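You operate a simulated robot arm through the tools that you are given. There is no shell and no other tool. Be economical: measure what you need, move in short steps, check, and stop when the job is done.

The job below is to be done with a simulated robot arm. You get a single attempt, and the scene is never put back.

Task
Put one of the paper twists from the top of the plywood table on top of the wide ream there.

Only the result counts: the job must be done as asked and must still hold three seconds after the hand-in. Knocking over, shifting, dropping, spilling or breaking anything else fails it.

Robot
A 6-joint arm with a two-finger parallel gripper, fixed in place. Base frame: the origin is at the foot of the arm, x ahead of it, y to its left, z up; the work surface is at about z = 0.82. Units: m, degrees, N and s.
With the tool pointing down near the work surface it reaches from about 0.24 to 0.64 m from the base axis. Its first joint turns from -66.0 to 66.0 degrees. Payload 2.7 kg.
Tool frame: the origin (TCP) lies between the finger pads and is the grasp point; the fingertips stand 0.023 m ahead of it; z points along the fingers, y is the line along which they close. The gripper opens to 0.094 m. The fingers are 0.038 m wide and 0.01 m thick; the gripper's body (0.054 by 0.096 m) begins 0.039 m behind the TCP.
Orientation is that of the tool frame in the base frame, as a unit quaternion [x, y, z, w]. With the fingers straight down and closing along the base's y, the tool's x points along the base's -x, its y along +y and its z along -z.

Tools
- The arm moves only by the tool apply_moves. Its argument "motion" is a list of rows, each a list of 7 numbers: the finger opening in cm, from 0 to 9.4, then the shift along the base's x, y, z in cm, then the turn, a rotation vector about the base's x, y, z in degrees. In form: [[grip, x, y, z, ax, ay, az], ...]. A call has 1 to 20 rows; each row shifts and turns the commanded pose from where the row before left it. Each row takes 0.2 s and may step no farther than 0.05 m and 8.6 degrees from the row before; otherwise, or with a gripper value out of range, the whole call is refused. Where a pose cannot be reached the arm comes as near as it can. A force on the tool above 40 N (or 10 N above the force at the start of the call, whichever is more), or a blocked arm, ends the call early, and 0.2 s more pass. The fingers move at their own pace (about 0.045 m/s each) and stop on an object; they squeeze with about 24 N. The grip force told is the motor's: it shows also when the fingers shut on nothing. Time passes only in rows, and 0.2 s behind the last, so rows that do not move let the fingers close. The reply holds the time, the measured pose of the TCP, the force on the tool along the base axes, the opening and the grip force, in the units named above and with some noise, and new pictures: "pictures" is both (left out), scene, wrist or none.
- Cameras (640 x 400 px; columns grow to the right, rows downward): "scene" is fixed at [0.0722, -0.4329, 1.3918]; the picture's right is [0.78, -0.63, 0.00], its down [-0.42, -0.52, -0.74] and it looks along [0.46, 0.58, -0.67] (base axes); focal length 369 px, centre (320, 200). "wrist" rides on the gripper at [-0.039, 0, -0.044] in the tool frame; the picture's right is [0.00, -1.00, 0.00], its down [0.97, 0.00, -0.24] and it looks along [0.24, 0.00, 0.97] (tool axes); focal length 218 px, centre (320, 200). There is no depth. A picture from a camera that has moved, and an enlarged one, comes with that camera's place and axes in the base frame and with its lens.
- zoom(camera, box): a new picture of the part [left, top, right, bottom] of that camera's present view, enlarged. No time passes.
- sign_off(): hands the job in; it is judged then, once.

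Go step by step. Nothing tells you positions but the pictures and the camera data: compare them with the known pose of the tool, close in by small moves and look again before you grip or let go. The budget is 90 turns and 170 pictures, counting those below and the enlarged ones. Unless the task says otherwise, let go and move clear before handing in, and close with one line.

The tools are called after ">>>" by a JSON object that holds its "method" and its "body". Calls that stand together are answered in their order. apply_moves: Moves the arm, as the interface text tells. Its arguments: {"type":"object","properties":{"motion":{"type":"array","items":{"type":"array","items":{"type":"number"}}},"pictures":{"type":"string","enum":["both","scene","wrist","none"]}},"required":["motion"]} The other tools are called the same way: zoom (camera, box) takes an enlarged picture of a part of a camera's view; sign_off () hands the job in.

At the start:

```text
time: 0.0
ee_pos: [0.3301, 0.2469, 1.0285]
tool_rot: [-0.001, 1.0, 0.001, 0.001]
force: [-0.7, -0.1, 0.3]
width: 0.0941
grip_force: 0.0
```

scene: 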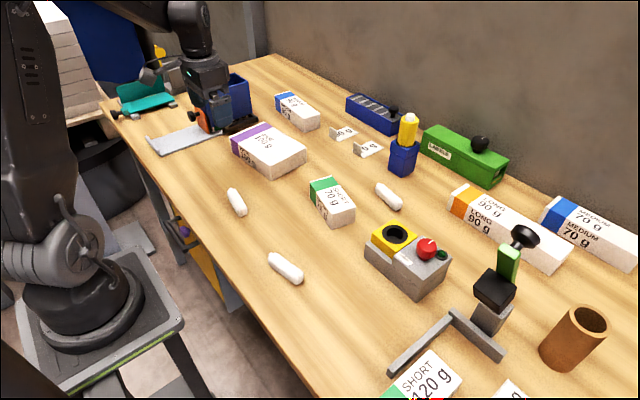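
wrist: 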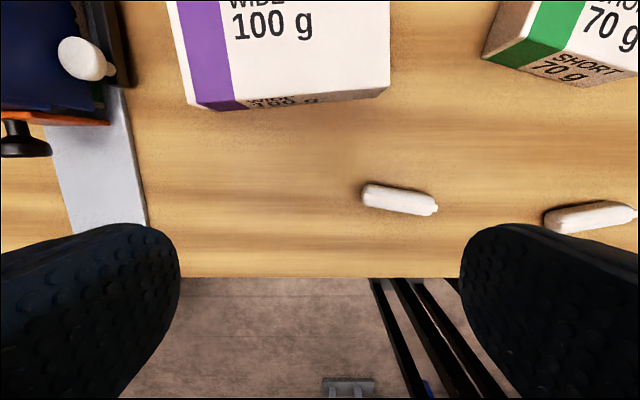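

The white capsule-like items look like the paper twists, with one near (0.31, 0.16), and the purple-banded pack labelled "WIDE" looks like the target. I'll zoom in to confirm both before moving.

>>> {"method": "zoom", "body": {"camera": "scene", "box": [210, 80, 370, 180]}}

>>> {"method": "zoom", "body": {"camera": "scene", "box": [200, 160, 424, 300]}}

>>> {"method": "zoom", "body": {"camera": "scene", "box": [360, 300, 520, 400]}}

```text
4.00 times, centred on (290, 130) of scene
camera zoom: at [0.0722, -0.4329, 1.3918], right [0.78, -0.63, 0.0], down [-0.42, -0.52, -0.74], along [0.46, 0.58, -0.67], focal length 1475 px, centre (440, 480)
```

zoom: 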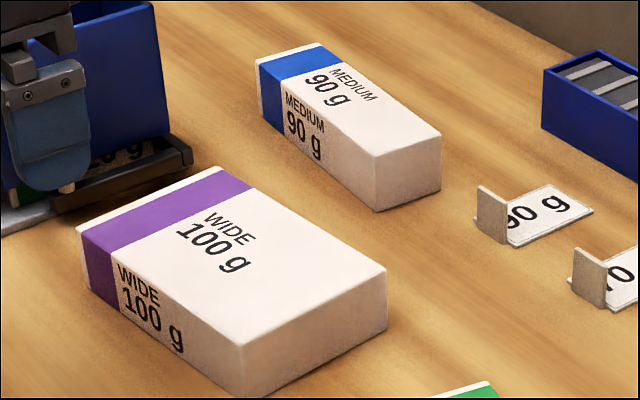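

```text
2.86 times, centred on (312, 230) of scene
camera zoom: at [0.0722, -0.4329, 1.3918], right [0.78, -0.63, 0.0], down [-0.42, -0.52, -0.74], along [0.46, 0.58, -0.67], focal length 1053 px, centre (343, 114)
```

zoom: 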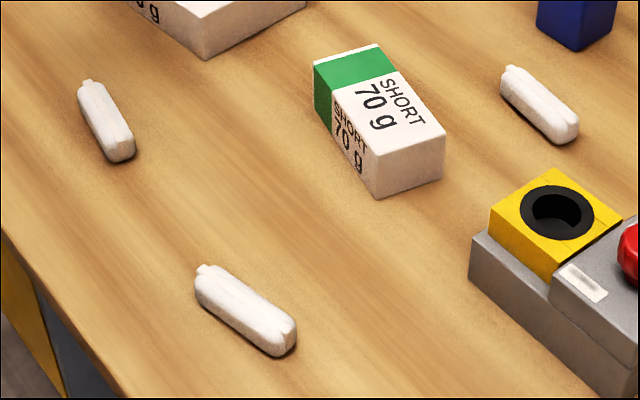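

```text
4.00 times, centred on (440, 350) of scene
camera zoom: at [0.0722, -0.4329, 1.3918], right [0.78, -0.63, 0.0], down [-0.42, -0.52, -0.74], along [0.46, 0.58, -0.67], focal length 1475 px, centre (-160, -400)
```

zoom: 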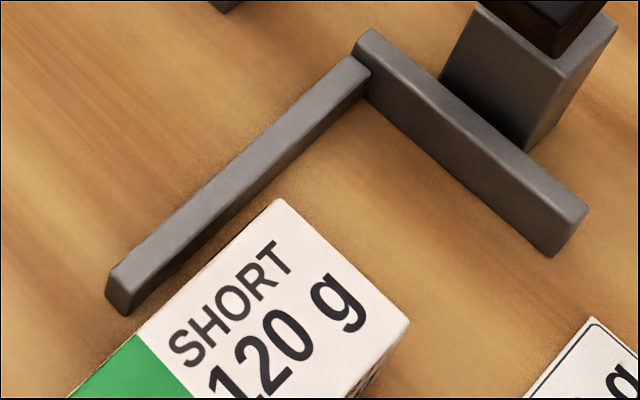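

The capsules are the twists, each with a twisted end. The wide ream is centred near (0.47, 0.29), its top is at about z = 0.86, and its long side runs along y. I'll move above the twist at (0.308, 0.160) and turn so the fingers close across it.

>>> {"method": "apply_moves", "body": {"motion": [[9.4, -0.22, -0.87, -0.8, 0, 0, 7.7], [9.4, -0.22, -0.87, -0.8, 0, 0, 7.7], [9.4, -0.22, -0.87, -0.8, 0, 0, 7.7], [9.4, -0.22, -0.87, -0.8, 0, 0, 7.7], [9.4, -0.22, -0.87, -0.8, 0, 0, 7.7], [9.4, -0.22, -0.87, -0.8, 0, 0, 7.7], [9.4, -0.22, -0.87, -0.8, 0, 0, 7.7], [9.4, -0.22, -0.87, -0.8, 0, 0, 7.7], [9.4, -0.22, -0.87, -0.8, 0, 0, 7.7], [9.4, -0.22, -0.87, -0.8, 0, 0, 7.7], [9.4, 0, 0, 0, 0, 0, 0]]}}

```text
time: 2.4
ee_pos: [0.3075, 0.1619, 0.949]
tool_rot: [-0.624, 0.781, 0.001, 0.001]
force: [-0.1, -0.2, 0.5]
width: 0.0941
grip_force: 0.1
camera wrist: at [0.3162, 0.1984, 0.9921], right [0.98, -0.22, 0.0], down [-0.21, -0.95, 0.24], along [-0.05, -0.23, -0.97], focal length 218 px, centre (320, 200)
```

scene: 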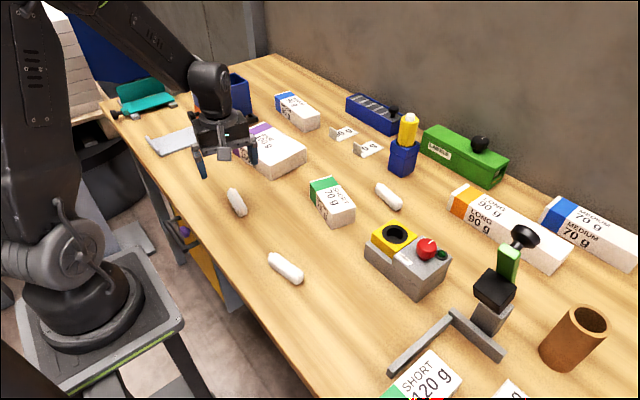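
wrist: 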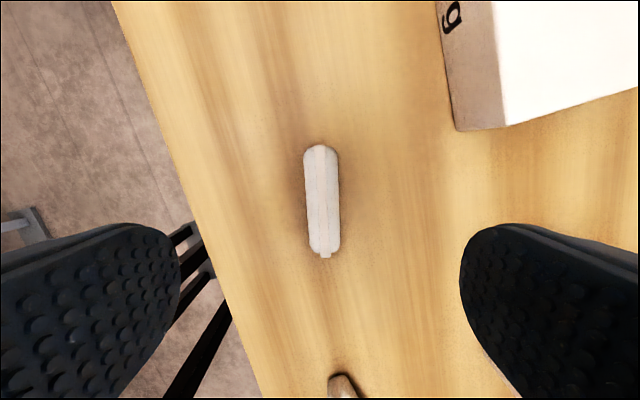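

The twist is nearly centred between the fingers, at about (0.309, 0.160) and 2.7 cm wide. I'll narrow the opening and go down until the tips are just above the table.

>>> {"method": "apply_moves", "body": {"motion": [[6, 0.1, -0.1, -1.5, 0, 0, 0], [6, 0.1, 0, -1.5, 0, 0, 0], [6, 0, 0, -1.5, 0, 0, 0], [6, 0, 0, -1.5, 0, 0, 0], [6, 0, 0, -1.5, 0, 0, 0], [6, 0, 0, -1.2, 0, 0, 0], [6, 0, 0, -0.8, 0, 0, 0], [6, 0, 0, -0.5, 0, 0, 0], [6, 0, 0, 0, 0, 0, 0]]}}

```text
time: 4.4
ee_pos: [0.3098, 0.1594, 0.8511]
tool_rot: [-0.623, 0.782, 0.001, 0.001]
force: [0.6, -0.3, 1.2]
width: 0.0602
grip_force: 0.0
camera wrist: at [0.3176, 0.1953, 0.8938], right [0.97, -0.22, 0.0], down [-0.22, -0.95, 0.24], along [-0.05, -0.23, -0.97], focal length 218 px, centre (320, 200)
```

scene: 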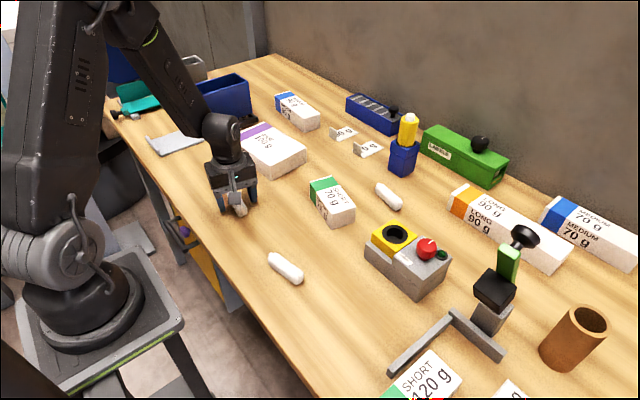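
wrist: 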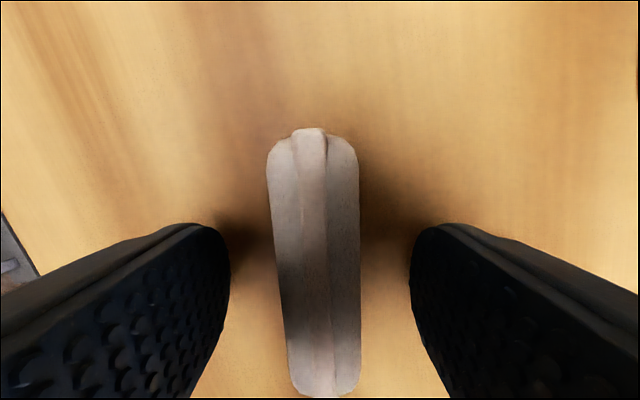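

The twist lies between the fingers and is well centred. I'll go down 0.4 cm more and close.

>>> {"method": "apply_moves", "body": {"motion": [[6, 0, 0, -0.4, 0, 0, 0], [4, 0, 0, 0, 0, 0, 0], [2.2, 0, 0, 0, 0, 0, 0], [2.2, 0, 0, 0, 0, 0, 0], [2.2, 0, 0, 0, 0, 0, 0], [2.2, 0, 0, 0, 0, 0, 0]]}}

```text
time: 5.8
ee_pos: [0.3099, 0.1583, 0.8466]
tool_rot: [-0.623, 0.782, 0.002, 0.0]
force: [0.1, 0.4, 0.0]
width: 0.0229
grip_force: 15.7
camera wrist: at [0.3173, 0.1959, 0.8889], right [0.97, -0.22, 0.0], down [-0.22, -0.95, 0.24], along [-0.05, -0.23, -0.97], focal length 218 px, centre (320, 200)
```

scene: 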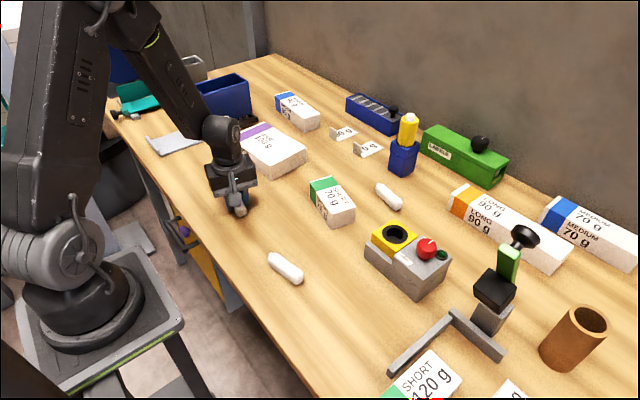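
wrist: 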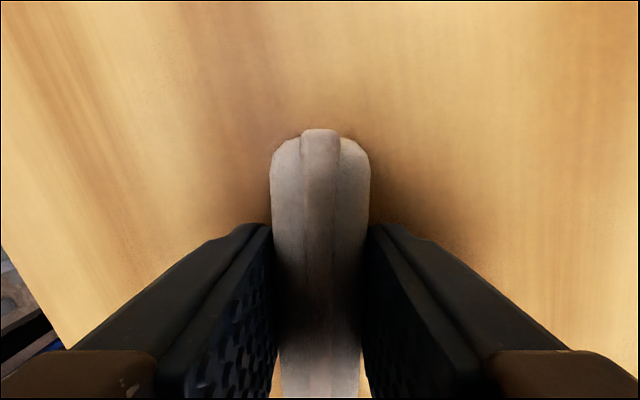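

The twist is held, 2.3 cm across. I'll lift it straight up 10 cm and then carry it over the ream.

>>> {"method": "apply_moves", "body": {"motion": [[2.0, 0, 0, 1, 0, 0, 0], [2.0, 0, 0, 1.5, 0, 0, 0], [2.0, 0, 0, 2, 0, 0, 0], [2.0, 0, 0, 2, 0, 0, 0], [2.0, 0, 0, 2, 0, 0, 0], [2.0, 0, 0, 1.5, 0, 0, 0], [2.0, 0, 0, 0, 0, 0, 0]]}}

>>> {"method": "apply_moves", "body": {"motion": [[2.0, 1.2, 0.9, 0, 0, 0, 0], [2.0, 1.8, 1.4, 0, 0, 0, 1], [2.0, 1.8, 1.4, 0, 0, 0, 1], [2.0, 1.8, 1.4, 0, 0, 0, 1], [2.0, 1.8, 1.4, 0, 0, 0, 1], [2.0, 1.8, 1.4, 0, 0, 0, 1], [2.0, 1.8, 1.4, 0, 0, 0, 1], [2.0, 1.8, 1.4, 0, 0, 0, 1], [2.0, 1.8, 1.4, 0, 0, 0, 0], [2.0, 0.8, 0.9, 0, 0, 0, 0], [2.0, 0, 0, 0, 0, 0, 0]]}}

```text
time: 7.4
ee_pos: [0.3111, 0.1591, 0.9444]
tool_rot: [-0.623, 0.782, 0.001, 0.0]
force: [0.8, 1.0, -0.3]
width: 0.0227
grip_force: 23.9
camera wrist: at [0.3183, 0.1955, 0.9878], right [0.97, -0.22, 0.0], down [-0.22, -0.95, 0.24], along [-0.05, -0.23, -0.97], focal length 218 px, centre (320, 200)
```

scene: 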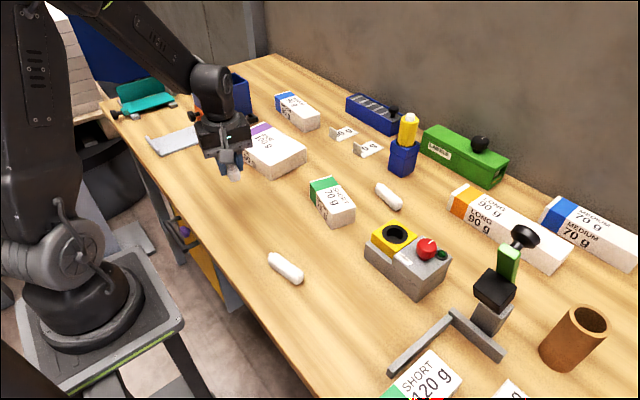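
wrist: 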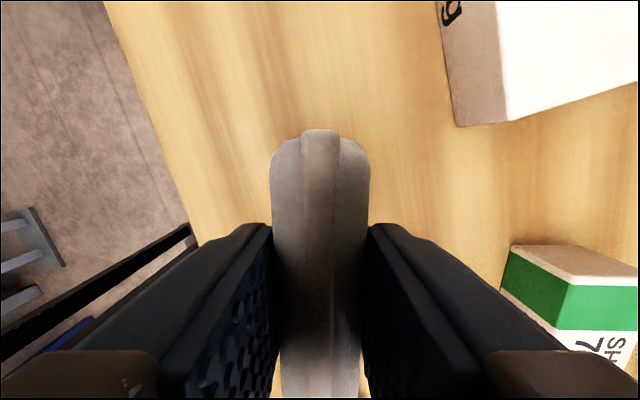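

```text
time: 9.8
ee_pos: [0.4724, 0.2881, 0.9447]
tool_rot: [-0.67, 0.742, 0.002, 0.0]
force: [0.2, -0.4, 0.1]
width: 0.0226
grip_force: 23.4
camera wrist: at [0.4754, 0.3254, 0.987], right [0.99, -0.1, 0.0], down [-0.1, -0.97, 0.24], along [-0.03, -0.24, -0.97], focal length 218 px, centre (320, 200)
```

scene: 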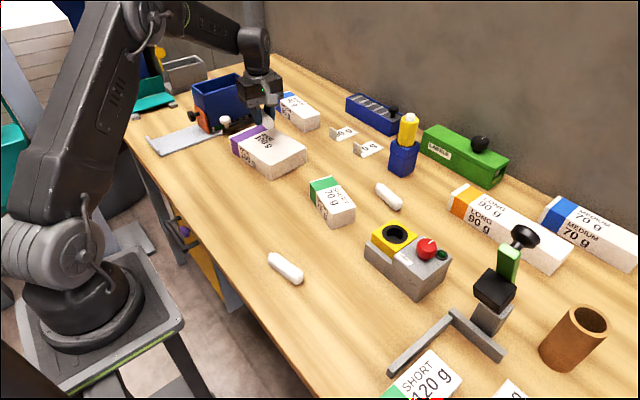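
wrist: 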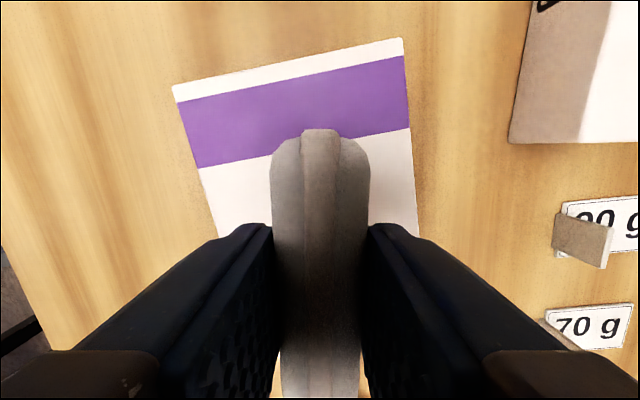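

The twist is over the ream, whose centre works out near (0.467, 0.283) in this view. I'll correct by a few millimetres, go most of the way down, and then inch to contact.

>>> {"method": "apply_moves", "body": {"motion": [[2.0, -0.2, -0.2, -1, 0, 0, 0], [2.0, -0.2, -0.2, -1, 0, 0, 0], [2.0, 0, 0, -1, 0, 0, 0], [2.0, 0, 0, -0.8, 0, 0, 0], [2.0, 0, 0, -0.5, 0, 0, 0], [2.0, 0, 0, 0, 0, 0, 0]]}}

>>> {"method": "zoom", "body": {"camera": "scene", "box": [210, 90, 338, 170]}}

```text
time: 11.2
ee_pos: [0.4698, 0.2837, 0.9014]
tool_rot: [-0.67, 0.742, 0.002, 0.0]
force: [0.4, 0.5, -0.7]
width: 0.0224
grip_force: 24.2
camera wrist: at [0.4731, 0.3218, 0.9442], right [0.99, -0.1, 0.0], down [-0.1, -0.97, 0.24], along [-0.03, -0.24, -0.97], focal length 218 px, centre (320, 200)
```

scene: 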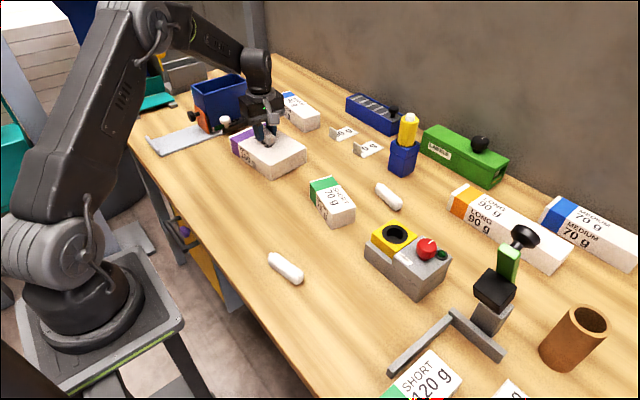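
wrist: 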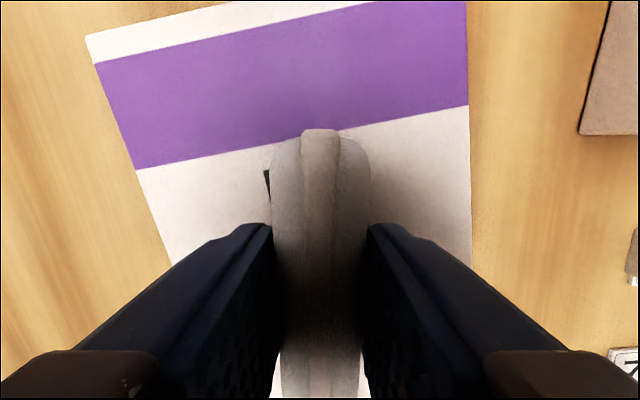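

```text
5.00 times, centred on (274, 130) of scene
camera zoom: at [0.0722, -0.4329, 1.3918], right [0.78, -0.63, 0.0], down [-0.42, -0.52, -0.74], along [0.46, 0.58, -0.67], focal length 1843 px, centre (550, 550)
```

zoom: 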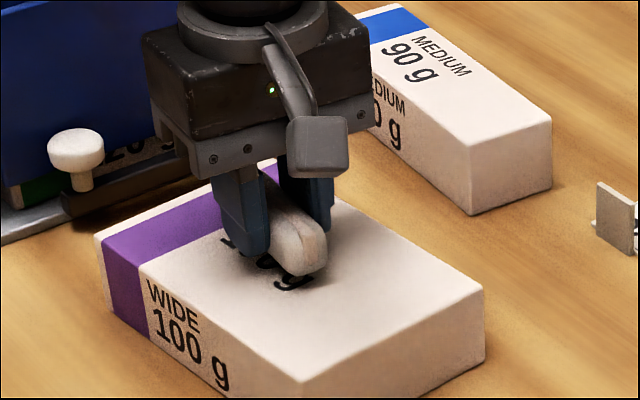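

The twist is about 1–1.5 cm above the middle of the ream. I'll inch down and watch the force.

>>> {"method": "apply_moves", "body": {"motion": [[2.0, 0, 0, -0.4, 0, 0, 0], [2.0, 0, 0, -0.4, 0, 0, 0], [2.0, 0, 0, -0.2, 0, 0, 0], [2.0, 0, 0, 0, 0, 0, 0]]}}

>>> {"method": "zoom", "body": {"camera": "scene", "box": [242, 115, 306, 155]}}

```text
time: 12.2
ee_pos: [0.4701, 0.2846, 0.8938]
tool_rot: [-0.67, 0.743, 0.001, 0.001]
force: [-2.4, -3.1, 11.5]
width: 0.0226
grip_force: 24.0
camera wrist: at [0.4731, 0.3223, 0.9365], right [0.99, -0.1, 0.0], down [-0.1, -0.97, 0.24], along [-0.02, -0.24, -0.97], focal length 218 px, centre (320, 200)
```

scene: 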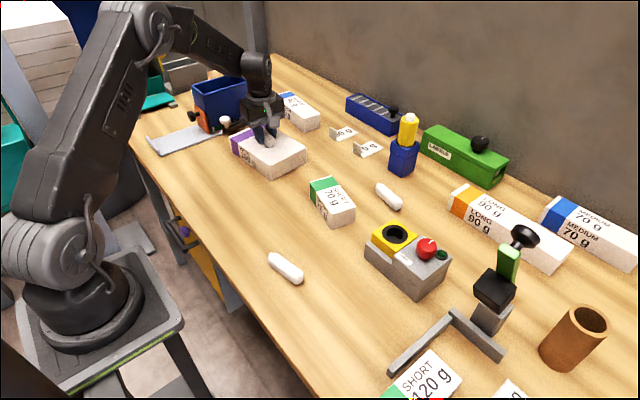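
wrist: 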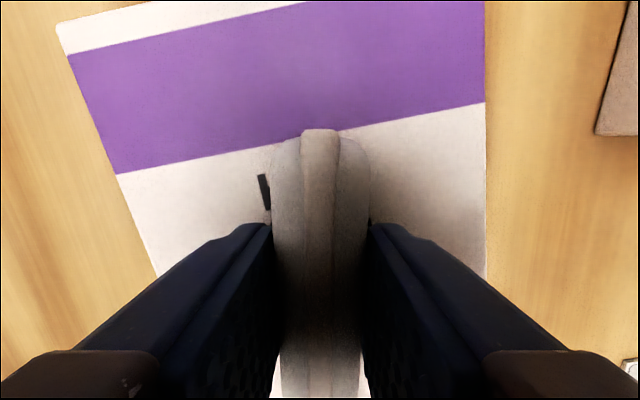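

```text
10.00 times, centred on (274, 135) of scene
camera zoom: at [0.0719, -0.433, 1.3917], right [0.78, -0.63, 0.0], down [-0.42, -0.52, -0.74], along [0.46, 0.58, -0.67], focal length 3687 px, centre (780, 850)
```

zoom: 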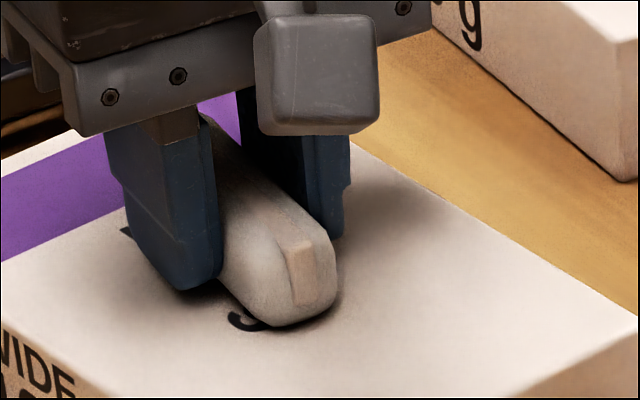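

The twist has touched the ream, with about 11 N of upward force. I'll back off slightly to take the load off, then open slowly a small amount and look.

>>> {"method": "apply_moves", "body": {"motion": [[2.0, 0, 0, 0.15, 0, 0, 0], [2.0, 0, 0, 0, 0, 0, 0]], "pictures": "none"}}

```text
time: 12.8
ee_pos: [0.4701, 0.2856, 0.8934]
tool_rot: [-0.67, 0.743, 0.002, 0.0]
force: [1.6, -0.7, 2.3]
width: 0.0223
grip_force: 23.8
```

The load is down to about 2 N, so contact is light. I'll open slowly now.

>>> {"method": "apply_moves", "body": {"motion": [[2.3, 0, 0, 0, 0, 0, 0], [2.5, 0, 0, 0, 0, 0, 0], [2.8, 0, 0, 0, 0, 0, 0], [3.2, 0, 0, 0, 0, 0, 0], [3.6, 0, 0, 0, 0, 0, 0], [4.0, 0, 0, 0, 0, 0, 0]]}}

>>> {"method": "zoom", "body": {"camera": "scene", "box": [242, 115, 306, 155]}}

```text
time: 14.2
ee_pos: [0.4691, 0.2845, 0.8939]
tool_rot: [-0.67, 0.742, 0.001, -0.001]
force: [-0.4, 0.1, 0.1]
width: 0.04
grip_force: 0.0
camera wrist: at [0.4731, 0.3227, 0.9372], right [0.99, -0.1, 0.0], down [-0.1, -0.97, 0.24], along [-0.03, -0.24, -0.97], focal length 218 px, centre (320, 200)
```

scene: 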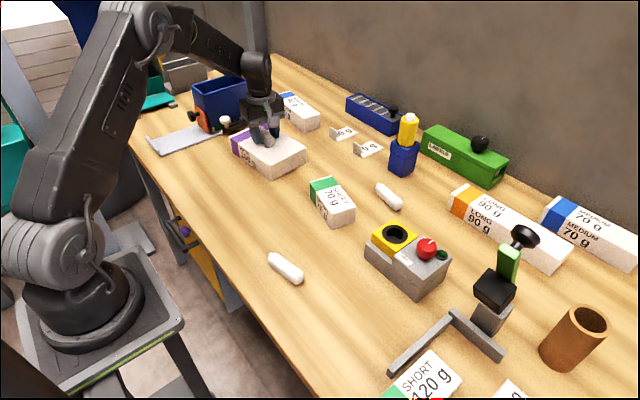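
wrist: 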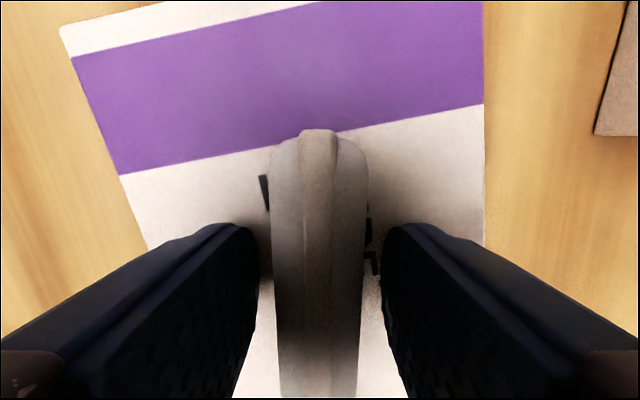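

```text
10.00 times, centred on (274, 135) of scene
camera zoom: at [0.0722, -0.4329, 1.3918], right [0.78, -0.63, 0.0], down [-0.42, -0.52, -0.74], along [0.46, 0.58, -0.67], focal length 3687 px, centre (780, 850)
```

zoom: 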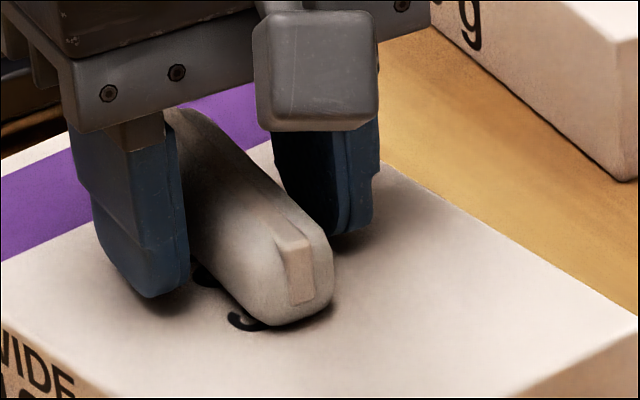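

The twist stays put on the ream and the fingers are free of it. I'll open a little more and rise straight up.

>>> {"method": "apply_moves", "body": {"motion": [[5.0, 0, 0, 0, 0, 0, 0], [5.0, 0, 0, 0.5, 0, 0, 0], [5.0, 0, 0, 1, 0, 0, 0], [5.0, 0, 0, 2, 0, 0, 0], [5.0, 0, 0, 2, 0, 0, 0], [5.0, 0, 0, 2, 0, 0, 0], [5.0, 0, 0, 2, 0, 0, 0], [5.0, 0, 0, 2, 0, 0, 0], [5.0, 0, 0, 0, 0, 0, 0], [5.0, 0, 0, 0, 0, 0, 0]]}}

>>> {"method": "zoom", "body": {"camera": "scene", "box": [210, 100, 338, 180]}}

```text
time: 16.4
ee_pos: [0.4698, 0.2859, 1.008]
tool_rot: [-0.671, 0.742, 0.002, 0.0]
force: [-0.4, 0.0, -0.7]
width: 0.0497
grip_force: 0.1
camera wrist: at [0.4724, 0.3224, 1.052], right [0.99, -0.1, 0.0], down [-0.1, -0.97, 0.24], along [-0.03, -0.24, -0.97], focal length 218 px, centre (320, 200)
```

scene: 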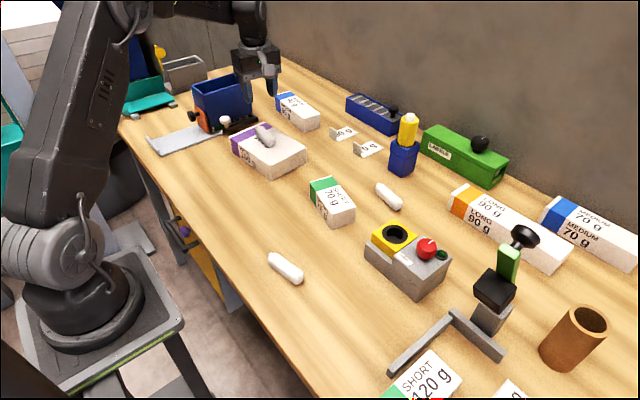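
wrist: 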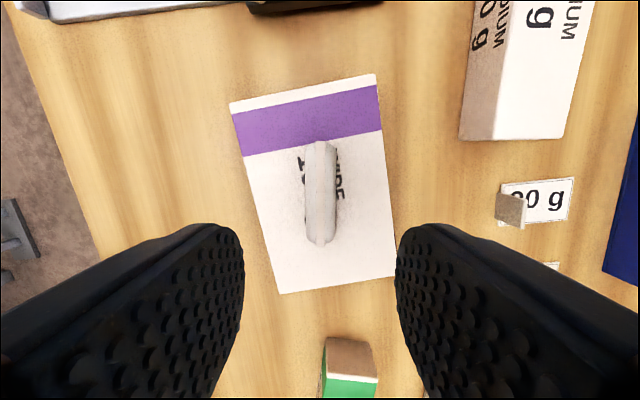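

```text
5.00 times, centred on (274, 140) of scene
camera zoom: at [0.0722, -0.4329, 1.3918], right [0.78, -0.63, 0.0], down [-0.42, -0.52, -0.74], along [0.46, 0.58, -0.67], focal length 1843 px, centre (550, 500)
```

zoom: 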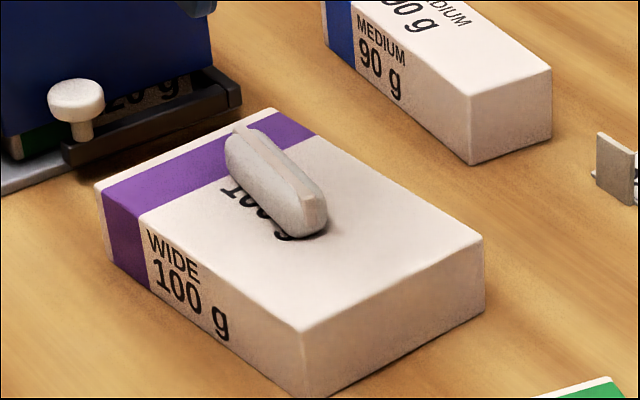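

The twist rests on the wide ream and the gripper is clear, so I'm handing the job in.

>>> {"method": "sign_off", "body": {}}

```text
The job is handed in.
```

One paper twist is lying on top of the wide ream, and I saw nothing else on the table disturbed when I handed the job in.
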